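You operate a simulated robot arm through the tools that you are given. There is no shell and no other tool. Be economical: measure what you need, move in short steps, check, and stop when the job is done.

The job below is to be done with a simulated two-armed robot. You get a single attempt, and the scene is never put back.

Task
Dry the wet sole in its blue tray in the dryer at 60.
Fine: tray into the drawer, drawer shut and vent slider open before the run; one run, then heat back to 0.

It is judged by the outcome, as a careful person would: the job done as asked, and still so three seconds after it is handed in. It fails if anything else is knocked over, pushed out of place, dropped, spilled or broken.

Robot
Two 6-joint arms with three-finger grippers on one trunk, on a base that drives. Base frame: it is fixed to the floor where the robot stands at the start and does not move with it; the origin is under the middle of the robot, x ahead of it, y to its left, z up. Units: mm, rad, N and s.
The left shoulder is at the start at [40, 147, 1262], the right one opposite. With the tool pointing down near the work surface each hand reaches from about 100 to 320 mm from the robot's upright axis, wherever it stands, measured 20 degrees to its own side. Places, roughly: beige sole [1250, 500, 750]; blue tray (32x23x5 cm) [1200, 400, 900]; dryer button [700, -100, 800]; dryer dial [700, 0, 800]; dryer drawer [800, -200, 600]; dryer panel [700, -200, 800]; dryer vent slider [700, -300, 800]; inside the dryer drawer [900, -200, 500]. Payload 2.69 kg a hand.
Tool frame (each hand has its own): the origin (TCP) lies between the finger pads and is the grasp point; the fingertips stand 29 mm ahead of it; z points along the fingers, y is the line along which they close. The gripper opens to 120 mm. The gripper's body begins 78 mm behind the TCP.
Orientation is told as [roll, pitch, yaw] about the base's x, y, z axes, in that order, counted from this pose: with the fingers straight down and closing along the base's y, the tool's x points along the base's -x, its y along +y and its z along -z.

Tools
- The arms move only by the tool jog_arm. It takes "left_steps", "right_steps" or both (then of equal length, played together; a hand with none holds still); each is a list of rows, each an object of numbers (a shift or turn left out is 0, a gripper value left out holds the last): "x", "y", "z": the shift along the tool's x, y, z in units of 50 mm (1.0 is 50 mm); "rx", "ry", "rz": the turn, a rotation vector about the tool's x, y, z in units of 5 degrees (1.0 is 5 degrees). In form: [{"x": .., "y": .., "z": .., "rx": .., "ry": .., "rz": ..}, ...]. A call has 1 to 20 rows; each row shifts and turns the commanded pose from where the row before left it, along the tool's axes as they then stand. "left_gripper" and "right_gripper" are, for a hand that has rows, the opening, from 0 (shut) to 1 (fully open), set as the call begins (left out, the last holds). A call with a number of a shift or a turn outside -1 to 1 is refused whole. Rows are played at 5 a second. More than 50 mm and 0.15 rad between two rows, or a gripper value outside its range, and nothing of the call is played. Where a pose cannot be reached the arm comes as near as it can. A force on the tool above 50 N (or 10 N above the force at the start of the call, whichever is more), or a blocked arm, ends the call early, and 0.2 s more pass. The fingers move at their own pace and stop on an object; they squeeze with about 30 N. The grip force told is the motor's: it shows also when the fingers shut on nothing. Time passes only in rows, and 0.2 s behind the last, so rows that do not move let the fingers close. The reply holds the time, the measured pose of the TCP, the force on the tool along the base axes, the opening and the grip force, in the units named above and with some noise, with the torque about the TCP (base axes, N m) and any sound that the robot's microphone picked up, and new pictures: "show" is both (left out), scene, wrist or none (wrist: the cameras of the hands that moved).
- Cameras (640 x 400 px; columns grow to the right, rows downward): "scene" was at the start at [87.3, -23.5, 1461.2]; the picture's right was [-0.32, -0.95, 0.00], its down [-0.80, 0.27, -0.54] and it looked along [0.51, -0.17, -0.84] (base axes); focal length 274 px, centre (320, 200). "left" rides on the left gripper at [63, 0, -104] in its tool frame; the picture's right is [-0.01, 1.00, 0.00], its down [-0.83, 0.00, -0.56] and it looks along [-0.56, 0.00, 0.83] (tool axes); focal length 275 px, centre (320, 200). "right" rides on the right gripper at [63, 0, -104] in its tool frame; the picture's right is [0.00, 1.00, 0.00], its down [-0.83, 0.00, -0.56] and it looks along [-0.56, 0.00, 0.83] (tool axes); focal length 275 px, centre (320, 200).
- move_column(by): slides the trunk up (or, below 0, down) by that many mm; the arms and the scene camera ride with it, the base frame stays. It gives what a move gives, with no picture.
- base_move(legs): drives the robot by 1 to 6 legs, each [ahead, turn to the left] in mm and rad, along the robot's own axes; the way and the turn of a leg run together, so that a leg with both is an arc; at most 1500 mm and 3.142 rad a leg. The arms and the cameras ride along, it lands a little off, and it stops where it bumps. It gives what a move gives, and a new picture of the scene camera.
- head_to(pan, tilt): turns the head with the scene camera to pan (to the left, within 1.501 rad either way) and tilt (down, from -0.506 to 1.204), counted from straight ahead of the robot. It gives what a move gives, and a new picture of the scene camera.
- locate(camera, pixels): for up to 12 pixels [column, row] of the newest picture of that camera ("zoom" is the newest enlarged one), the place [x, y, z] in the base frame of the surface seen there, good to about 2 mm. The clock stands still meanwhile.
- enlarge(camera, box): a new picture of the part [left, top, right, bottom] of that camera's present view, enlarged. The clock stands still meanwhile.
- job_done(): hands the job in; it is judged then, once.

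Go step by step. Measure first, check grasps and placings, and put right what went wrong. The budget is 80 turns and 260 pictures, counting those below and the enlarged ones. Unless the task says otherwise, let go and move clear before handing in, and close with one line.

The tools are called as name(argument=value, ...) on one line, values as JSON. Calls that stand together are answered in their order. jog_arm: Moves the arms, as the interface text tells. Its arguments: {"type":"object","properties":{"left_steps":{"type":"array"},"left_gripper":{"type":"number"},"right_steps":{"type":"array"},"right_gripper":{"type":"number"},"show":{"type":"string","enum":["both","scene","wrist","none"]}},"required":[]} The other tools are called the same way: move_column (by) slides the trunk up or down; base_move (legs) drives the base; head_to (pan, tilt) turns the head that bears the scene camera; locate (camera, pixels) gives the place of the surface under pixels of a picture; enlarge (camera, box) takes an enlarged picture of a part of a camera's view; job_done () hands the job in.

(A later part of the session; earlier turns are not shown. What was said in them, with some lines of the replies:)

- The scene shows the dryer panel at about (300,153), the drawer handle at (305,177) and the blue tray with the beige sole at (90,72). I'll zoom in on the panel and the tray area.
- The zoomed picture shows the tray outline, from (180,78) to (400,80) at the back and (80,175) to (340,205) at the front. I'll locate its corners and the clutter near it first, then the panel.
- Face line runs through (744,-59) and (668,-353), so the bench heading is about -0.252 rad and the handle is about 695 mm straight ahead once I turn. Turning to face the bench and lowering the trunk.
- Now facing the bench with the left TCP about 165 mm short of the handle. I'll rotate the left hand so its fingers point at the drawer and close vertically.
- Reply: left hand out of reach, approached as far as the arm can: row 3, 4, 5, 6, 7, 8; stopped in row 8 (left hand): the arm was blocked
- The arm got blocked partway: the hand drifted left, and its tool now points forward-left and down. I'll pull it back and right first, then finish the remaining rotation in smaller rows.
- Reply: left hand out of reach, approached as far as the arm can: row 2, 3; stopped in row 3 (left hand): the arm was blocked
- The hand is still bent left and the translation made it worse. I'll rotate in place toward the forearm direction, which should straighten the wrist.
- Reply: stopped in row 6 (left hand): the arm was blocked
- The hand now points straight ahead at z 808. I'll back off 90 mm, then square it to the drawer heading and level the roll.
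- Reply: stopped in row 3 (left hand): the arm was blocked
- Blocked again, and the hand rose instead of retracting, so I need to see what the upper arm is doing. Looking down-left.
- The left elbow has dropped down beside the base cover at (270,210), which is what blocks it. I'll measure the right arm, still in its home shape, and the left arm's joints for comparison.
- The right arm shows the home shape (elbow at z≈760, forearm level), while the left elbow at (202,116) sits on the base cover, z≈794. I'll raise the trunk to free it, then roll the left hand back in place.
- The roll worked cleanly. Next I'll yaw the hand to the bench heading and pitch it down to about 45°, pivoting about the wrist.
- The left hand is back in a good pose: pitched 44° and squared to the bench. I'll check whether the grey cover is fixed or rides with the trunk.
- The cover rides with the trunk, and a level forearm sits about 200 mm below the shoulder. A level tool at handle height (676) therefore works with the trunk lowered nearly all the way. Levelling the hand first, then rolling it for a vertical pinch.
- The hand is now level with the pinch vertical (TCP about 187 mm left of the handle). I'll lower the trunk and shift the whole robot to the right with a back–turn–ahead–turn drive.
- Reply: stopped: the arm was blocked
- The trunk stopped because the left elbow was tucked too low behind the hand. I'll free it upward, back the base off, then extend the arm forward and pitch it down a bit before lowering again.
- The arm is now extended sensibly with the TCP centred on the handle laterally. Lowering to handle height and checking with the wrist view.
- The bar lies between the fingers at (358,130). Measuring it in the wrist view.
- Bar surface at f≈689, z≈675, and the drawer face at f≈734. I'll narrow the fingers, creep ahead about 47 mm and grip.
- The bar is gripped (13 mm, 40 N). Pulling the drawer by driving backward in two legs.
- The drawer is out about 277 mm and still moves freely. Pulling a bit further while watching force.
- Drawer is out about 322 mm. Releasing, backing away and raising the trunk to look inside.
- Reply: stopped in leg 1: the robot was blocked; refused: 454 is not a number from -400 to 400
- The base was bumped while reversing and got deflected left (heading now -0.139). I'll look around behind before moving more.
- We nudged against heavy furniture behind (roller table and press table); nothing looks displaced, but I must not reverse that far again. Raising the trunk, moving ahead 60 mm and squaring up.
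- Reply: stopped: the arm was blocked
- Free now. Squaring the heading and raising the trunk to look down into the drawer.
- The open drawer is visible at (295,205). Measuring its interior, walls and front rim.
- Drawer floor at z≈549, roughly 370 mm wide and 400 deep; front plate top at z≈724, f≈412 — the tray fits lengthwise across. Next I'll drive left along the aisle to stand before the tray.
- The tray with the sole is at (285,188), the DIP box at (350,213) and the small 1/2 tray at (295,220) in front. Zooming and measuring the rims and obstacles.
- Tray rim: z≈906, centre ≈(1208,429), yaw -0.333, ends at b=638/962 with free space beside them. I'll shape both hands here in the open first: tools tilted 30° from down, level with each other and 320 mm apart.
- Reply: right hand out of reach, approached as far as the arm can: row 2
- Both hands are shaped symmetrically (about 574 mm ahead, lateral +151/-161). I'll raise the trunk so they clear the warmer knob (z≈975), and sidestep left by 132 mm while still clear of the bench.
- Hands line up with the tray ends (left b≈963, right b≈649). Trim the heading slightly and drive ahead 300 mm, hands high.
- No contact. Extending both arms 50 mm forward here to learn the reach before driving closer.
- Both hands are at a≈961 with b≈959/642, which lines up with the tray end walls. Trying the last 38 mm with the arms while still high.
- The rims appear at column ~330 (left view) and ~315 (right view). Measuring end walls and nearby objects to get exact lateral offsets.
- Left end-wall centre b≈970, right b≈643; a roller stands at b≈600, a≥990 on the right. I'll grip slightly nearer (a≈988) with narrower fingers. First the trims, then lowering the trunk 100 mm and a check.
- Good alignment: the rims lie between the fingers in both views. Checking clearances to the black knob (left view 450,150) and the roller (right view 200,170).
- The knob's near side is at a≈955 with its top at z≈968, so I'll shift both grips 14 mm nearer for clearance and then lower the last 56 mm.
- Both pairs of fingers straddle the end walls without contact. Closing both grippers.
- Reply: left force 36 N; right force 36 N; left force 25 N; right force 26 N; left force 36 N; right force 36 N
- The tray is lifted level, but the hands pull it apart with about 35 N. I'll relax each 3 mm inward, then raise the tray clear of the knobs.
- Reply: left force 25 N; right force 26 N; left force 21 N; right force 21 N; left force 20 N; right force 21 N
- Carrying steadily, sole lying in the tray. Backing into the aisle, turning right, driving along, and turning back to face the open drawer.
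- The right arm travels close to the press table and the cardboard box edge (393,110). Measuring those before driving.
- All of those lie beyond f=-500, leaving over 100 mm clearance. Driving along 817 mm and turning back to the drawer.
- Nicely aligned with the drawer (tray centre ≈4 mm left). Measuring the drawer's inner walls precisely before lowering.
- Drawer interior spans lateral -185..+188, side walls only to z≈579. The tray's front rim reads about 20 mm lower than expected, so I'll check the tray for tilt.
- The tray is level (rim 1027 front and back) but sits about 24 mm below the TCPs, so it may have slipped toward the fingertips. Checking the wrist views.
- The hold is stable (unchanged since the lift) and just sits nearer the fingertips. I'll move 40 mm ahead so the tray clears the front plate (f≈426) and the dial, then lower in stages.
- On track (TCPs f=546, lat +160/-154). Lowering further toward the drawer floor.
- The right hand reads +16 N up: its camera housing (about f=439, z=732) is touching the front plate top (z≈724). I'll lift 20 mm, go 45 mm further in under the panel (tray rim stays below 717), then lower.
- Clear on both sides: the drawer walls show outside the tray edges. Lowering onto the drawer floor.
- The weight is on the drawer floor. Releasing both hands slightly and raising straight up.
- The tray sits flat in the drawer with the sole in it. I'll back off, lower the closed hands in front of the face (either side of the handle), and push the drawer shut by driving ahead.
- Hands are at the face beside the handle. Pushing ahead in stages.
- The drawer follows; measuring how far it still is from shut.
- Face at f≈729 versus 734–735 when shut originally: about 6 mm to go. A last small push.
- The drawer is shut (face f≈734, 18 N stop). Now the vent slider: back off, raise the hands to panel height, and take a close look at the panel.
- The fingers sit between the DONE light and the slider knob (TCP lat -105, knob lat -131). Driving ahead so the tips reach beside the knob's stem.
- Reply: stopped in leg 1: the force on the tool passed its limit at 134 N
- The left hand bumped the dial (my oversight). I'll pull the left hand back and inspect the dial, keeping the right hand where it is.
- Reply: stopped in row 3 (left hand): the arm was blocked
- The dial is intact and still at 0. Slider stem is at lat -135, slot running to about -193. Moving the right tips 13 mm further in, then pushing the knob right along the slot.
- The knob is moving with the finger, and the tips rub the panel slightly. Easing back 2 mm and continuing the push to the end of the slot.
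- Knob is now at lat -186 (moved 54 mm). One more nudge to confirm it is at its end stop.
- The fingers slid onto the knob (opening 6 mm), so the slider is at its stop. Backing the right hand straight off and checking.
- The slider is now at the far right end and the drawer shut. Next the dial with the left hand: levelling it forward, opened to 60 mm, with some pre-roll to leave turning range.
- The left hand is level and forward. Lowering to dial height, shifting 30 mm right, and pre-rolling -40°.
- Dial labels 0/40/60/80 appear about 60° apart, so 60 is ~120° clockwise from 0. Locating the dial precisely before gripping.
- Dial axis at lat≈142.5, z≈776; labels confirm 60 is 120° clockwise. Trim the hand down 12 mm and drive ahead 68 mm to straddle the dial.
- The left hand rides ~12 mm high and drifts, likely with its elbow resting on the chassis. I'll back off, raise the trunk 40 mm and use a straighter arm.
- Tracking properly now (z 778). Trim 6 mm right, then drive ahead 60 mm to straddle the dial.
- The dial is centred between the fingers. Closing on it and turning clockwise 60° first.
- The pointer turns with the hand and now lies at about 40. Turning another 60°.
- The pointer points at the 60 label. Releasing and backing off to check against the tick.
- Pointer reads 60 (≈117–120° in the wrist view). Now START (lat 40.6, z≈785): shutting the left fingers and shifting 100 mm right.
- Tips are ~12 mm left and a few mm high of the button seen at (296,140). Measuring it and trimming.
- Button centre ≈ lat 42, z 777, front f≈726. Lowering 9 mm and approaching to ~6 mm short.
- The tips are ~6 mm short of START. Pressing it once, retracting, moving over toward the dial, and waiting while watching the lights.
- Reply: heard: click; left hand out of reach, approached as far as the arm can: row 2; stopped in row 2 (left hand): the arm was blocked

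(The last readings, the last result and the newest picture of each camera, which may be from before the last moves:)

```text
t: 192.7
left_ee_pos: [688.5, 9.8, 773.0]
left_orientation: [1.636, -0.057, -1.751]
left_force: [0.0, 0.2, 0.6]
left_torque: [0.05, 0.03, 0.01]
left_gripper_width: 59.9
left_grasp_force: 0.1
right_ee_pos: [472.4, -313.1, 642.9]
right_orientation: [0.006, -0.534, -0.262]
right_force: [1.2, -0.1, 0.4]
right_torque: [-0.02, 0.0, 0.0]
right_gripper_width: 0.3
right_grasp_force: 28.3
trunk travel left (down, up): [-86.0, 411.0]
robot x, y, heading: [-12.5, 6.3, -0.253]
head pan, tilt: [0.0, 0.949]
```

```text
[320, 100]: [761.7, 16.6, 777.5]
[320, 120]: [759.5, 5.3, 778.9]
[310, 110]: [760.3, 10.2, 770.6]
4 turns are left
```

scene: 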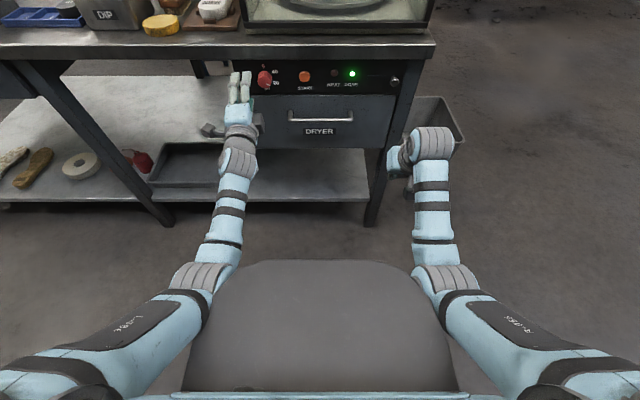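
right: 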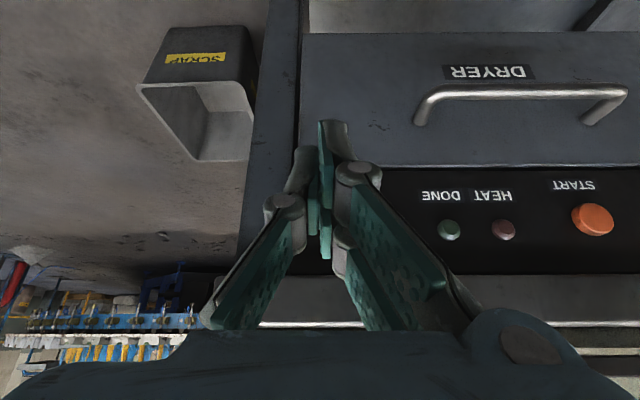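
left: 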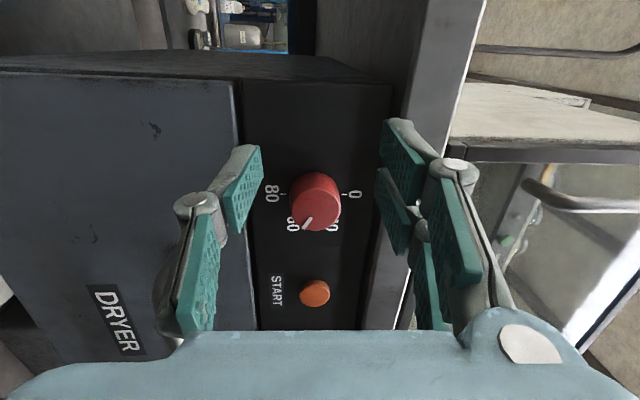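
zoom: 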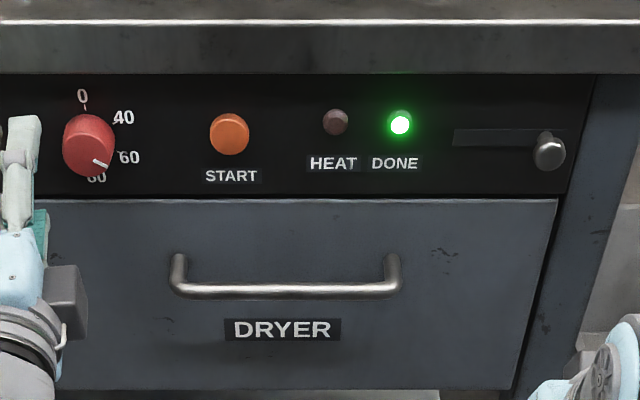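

Run completed: HEAT was lit, now DONE is green. Moving the left hand 41 mm right and ahead to straddle the dial again.

jog_arm(left_steps=[{"x": -0.42}, {"x": -0.41}, {}], show="none")

base_move(legs=[[31, 0]])

jog_arm(left_steps=[{}], show="wrist")

enlarge(camera="left", box=[220, 80, 420, 240])

```text
t: 193.5
left_ee_pos: [682.1, -30.1, 775.0]
left_orientation: [1.637, -0.055, -1.751]
left_force: [0.3, -0.3, 0.4]
left_torque: [0.01, 0.0, -0.03]
left_gripper_width: 60.3
left_grasp_force: 0.0
right_ee_pos: [472.9, -312.9, 642.1]
right_orientation: [0.008, -0.534, -0.26]
right_force: [-0.6, 0.1, -0.3]
right_torque: [-0.03, -0.02, -0.01]
right_gripper_width: 0.0
right_grasp_force: 28.3
trunk travel left (down, up): [-86.0, 411.0]
robot x, y, heading: [-21.4, 5.6, -0.252]
head pan, tilt: [0.0, 0.949]
```

```text
t: 194.4
left_ee_pos: [712.3, -36.5, 772.9]
left_orientation: [1.636, -0.058, -1.749]
left_force: [1.0, 0.3, -1.0]
left_torque: [-0.01, -0.02, -0.03]
left_gripper_width: 60.0
left_grasp_force: 0.1
right_ee_pos: [503.1, -320.7, 642.9]
right_orientation: [0.006, -0.533, -0.262]
right_force: [-0.8, 0.2, -0.7]
right_torque: [-0.01, 0.02, 0.04]
right_gripper_width: 0.1
right_grasp_force: 28.4
trunk travel left (down, up): [-86.0, 411.0]
robot x, y, heading: [9.5, -1.3, -0.254]
head pan, tilt: [0.0, 0.949]
```

scene: 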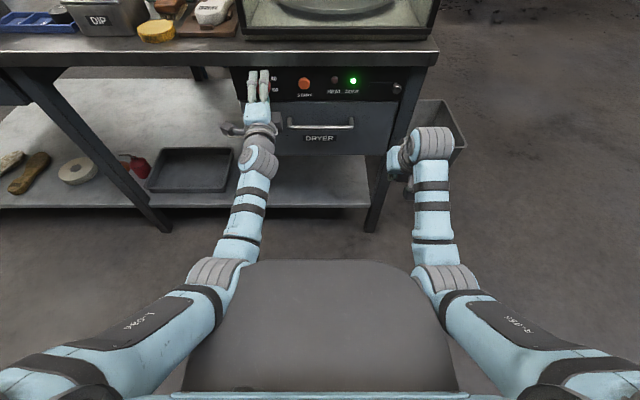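

```text
t: 194.8
left_ee_pos: [711.5, -38.4, 773.2]
left_orientation: [1.638, -0.057, -1.75]
left_force: [0.7, 0.3, 0.2]
left_torque: [0.03, 0.01, 0.0]
left_gripper_width: 60.0
left_grasp_force: 0.1
right_ee_pos: [502.9, -320.0, 642.5]
right_orientation: [0.009, -0.535, -0.262]
right_force: [-0.5, -0.3, 0.2]
right_torque: [0.0, 0.0, 0.02]
right_gripper_width: 0.0
right_grasp_force: 28.1
trunk travel left (down, up): [-86.0, 411.0]
robot x, y, heading: [13.0, 1.3, -0.251]
head pan, tilt: [0.0, 0.949]
```

left: 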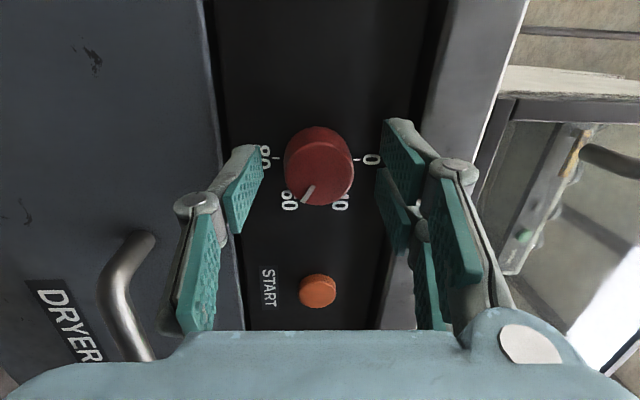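

```text
2.50 times, centred on (320, 160) of left
3 turns are left
```

zoom: 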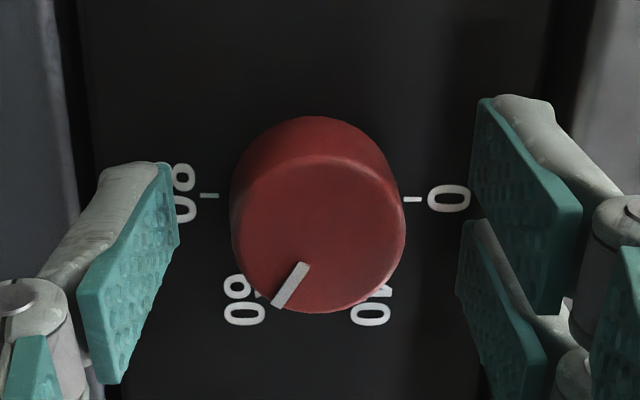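

Dial centred between the fingers, pointer at 60. Gripping, turning back 120° counter-clockwise, releasing and backing off for a check.

jog_arm(left_steps=[{}, {}, {}, {}], left_gripper=0, show="none")

jog_arm(left_steps=[{"rz": -1}, {"rz": -1}, {"rz": -1}, {"rz": -1}, {"rz": -1}, {"rz": -1}, {"rz": -1}, {"rz": -1}, {"rz": -1}, {"rz": -1}, {"rz": -1}, {"rz": -1}], show="none")

jog_arm(left_steps=[{"rz": -1}, {"rz": -1}, {"rz": -1}, {"rz": -1}, {"rz": -1}, {"rz": -1}, {"rz": -1}, {"rz": -1}, {"rz": -1}, {"rz": -1}, {"rz": -1}, {"rz": -1}, {}], show="wrist")

jog_arm(left_steps=[{}, {}, {}], left_gripper=0.5, show="none")

base_move(legs=[[-60, 0]])

enlarge(camera="left", box=[220, 20, 420, 200])

enlarge(camera="scene", box=[230, 40, 420, 150])

```text
t: 195.8
left_ee_pos: [712.3, -37.6, 772.7]
left_orientation: [1.636, -0.058, -1.752]
left_force: [-3.8, -0.3, -5.9]
left_torque: [0.09, 0.3, 0.04]
left_gripper_width: 34.5
left_grasp_force: 45.2
right_ee_pos: [503.2, -321.7, 641.9]
right_orientation: [0.007, -0.534, -0.262]
right_force: [-0.2, -0.4, -0.3]
right_torque: [0.01, 0.01, 0.01]
right_gripper_width: 0.0
right_grasp_force: 28.3
trunk travel left (down, up): [-86.0, 411.0]
robot x, y, heading: [13.6, 3.2, -0.252]
head pan, tilt: [0.0, 0.949]
```

```text
t: 198.4
left_ee_pos: [713.3, -39.4, 772.1]
left_orientation: [1.713, -1.101, -1.876]
left_force: [-17.1, -5.8, -18.8]
left_torque: [0.33, 1.36, -0.36]
left_gripper_width: 34.5
left_grasp_force: 45.4
right_ee_pos: [503.2, -321.5, 640.4]
right_orientation: [0.009, -0.534, -0.263]
right_force: [0.3, 0.2, -0.2]
right_torque: [-0.02, 0.0, -0.01]
right_gripper_width: 0.3
right_grasp_force: 28.8
trunk travel left (down, up): [-86.0, 411.0]
robot x, y, heading: [11.1, -0.8, -0.249]
head pan, tilt: [0.0, 0.949]
```

```text
t: 201.2
left_ee_pos: [711.7, -38.7, 773.8]
left_orientation: [-1.692, -0.987, 1.497]
left_force: [-0.6, -11.2, -7.1]
left_torque: [0.01, 0.09, -0.04]
left_gripper_width: 34.0
left_grasp_force: 45.3
right_ee_pos: [503.1, -321.8, 640.3]
right_orientation: [0.008, -0.533, -0.262]
right_force: [-0.4, 0.2, 0.7]
right_torque: [0.0, 0.01, 0.03]
right_gripper_width: 0.3
right_grasp_force: 28.6
trunk travel left (down, up): [-86.0, 411.0]
robot x, y, heading: [11.7, -1.5, -0.255]
head pan, tilt: [0.0, 0.949]
```

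left: 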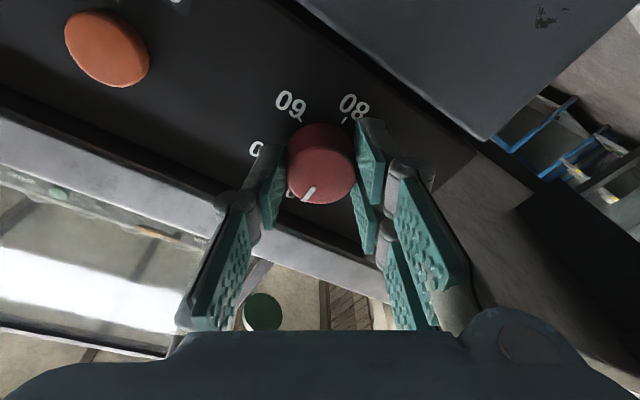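

```text
t: 202.0
left_ee_pos: [712.6, -36.6, 774.2]
left_orientation: [-1.693, -0.986, 1.498]
left_force: [0.0, -0.3, -0.4]
left_torque: [0.01, -0.01, -0.01]
left_gripper_width: 60.1
left_grasp_force: 0.1
right_ee_pos: [503.7, -318.9, 642.5]
right_orientation: [0.007, -0.534, -0.262]
right_force: [-0.3, 0.5, -0.2]
right_torque: [-0.02, 0.03, 0.01]
right_gripper_width: 0.0
right_grasp_force: 28.3
trunk travel left (down, up): [-86.0, 411.0]
robot x, y, heading: [9.1, -2.8, -0.253]
head pan, tilt: [0.0, 0.949]
```

```text
t: 202.9
left_ee_pos: [654.4, -23.8, 774.5]
left_orientation: [-1.693, -0.985, 1.496]
left_force: [-0.4, 0.5, 1.5]
left_torque: [0.01, 0.04, -0.05]
left_gripper_width: 60.0
left_grasp_force: 0.0
right_ee_pos: [444.2, -306.8, 642.3]
right_orientation: [0.006, -0.535, -0.265]
right_force: [-0.7, 0.1, 0.2]
right_torque: [-0.01, 0.03, 0.0]
right_gripper_width: 0.2
right_grasp_force: 28.7
trunk travel left (down, up): [-86.0, 411.0]
robot x, y, heading: [-45.1, 9.9, -0.247]
head pan, tilt: [0.0, 0.949]
```

scene: 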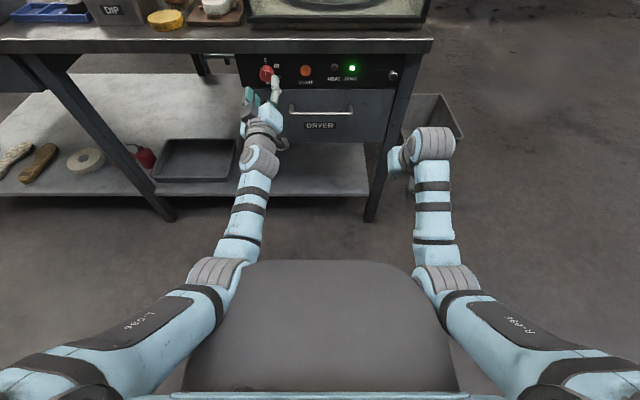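

```text
2.22 times, centred on (320, 110) of left
```

zoom: 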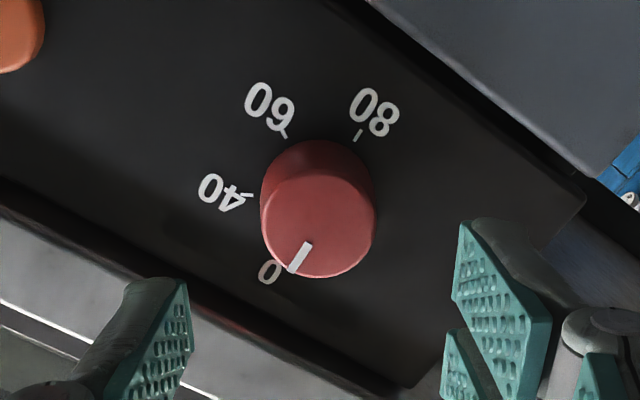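

```text
3.37 times, centred on (325, 95) of scene
2 turns are left
```

zoom: 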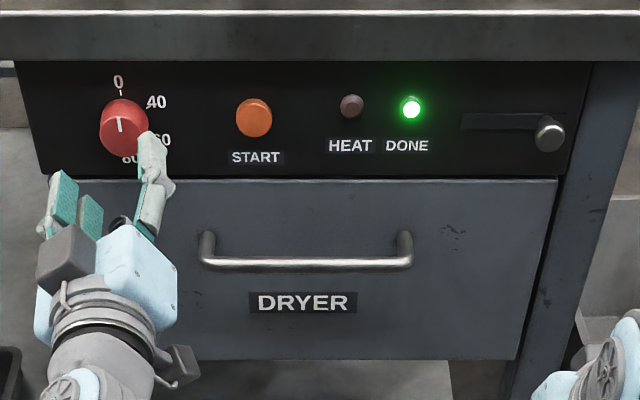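

The dial is back at 0, and DONE is lit. The drawer is shut with the tray inside, the vent slider is fully open, and both hands are clear of the dryer. Handing in.

job_done()

```text
The job is handed in.
```

The sole was dried in its blue tray in one run at 60, with the drawer shut and the vent slider open, and the heat dial is back at 0. Along the way the left hand bumped the dial once (no visible damage), the base nudged the furniture behind the robot, and one hand brushed the drawer front.
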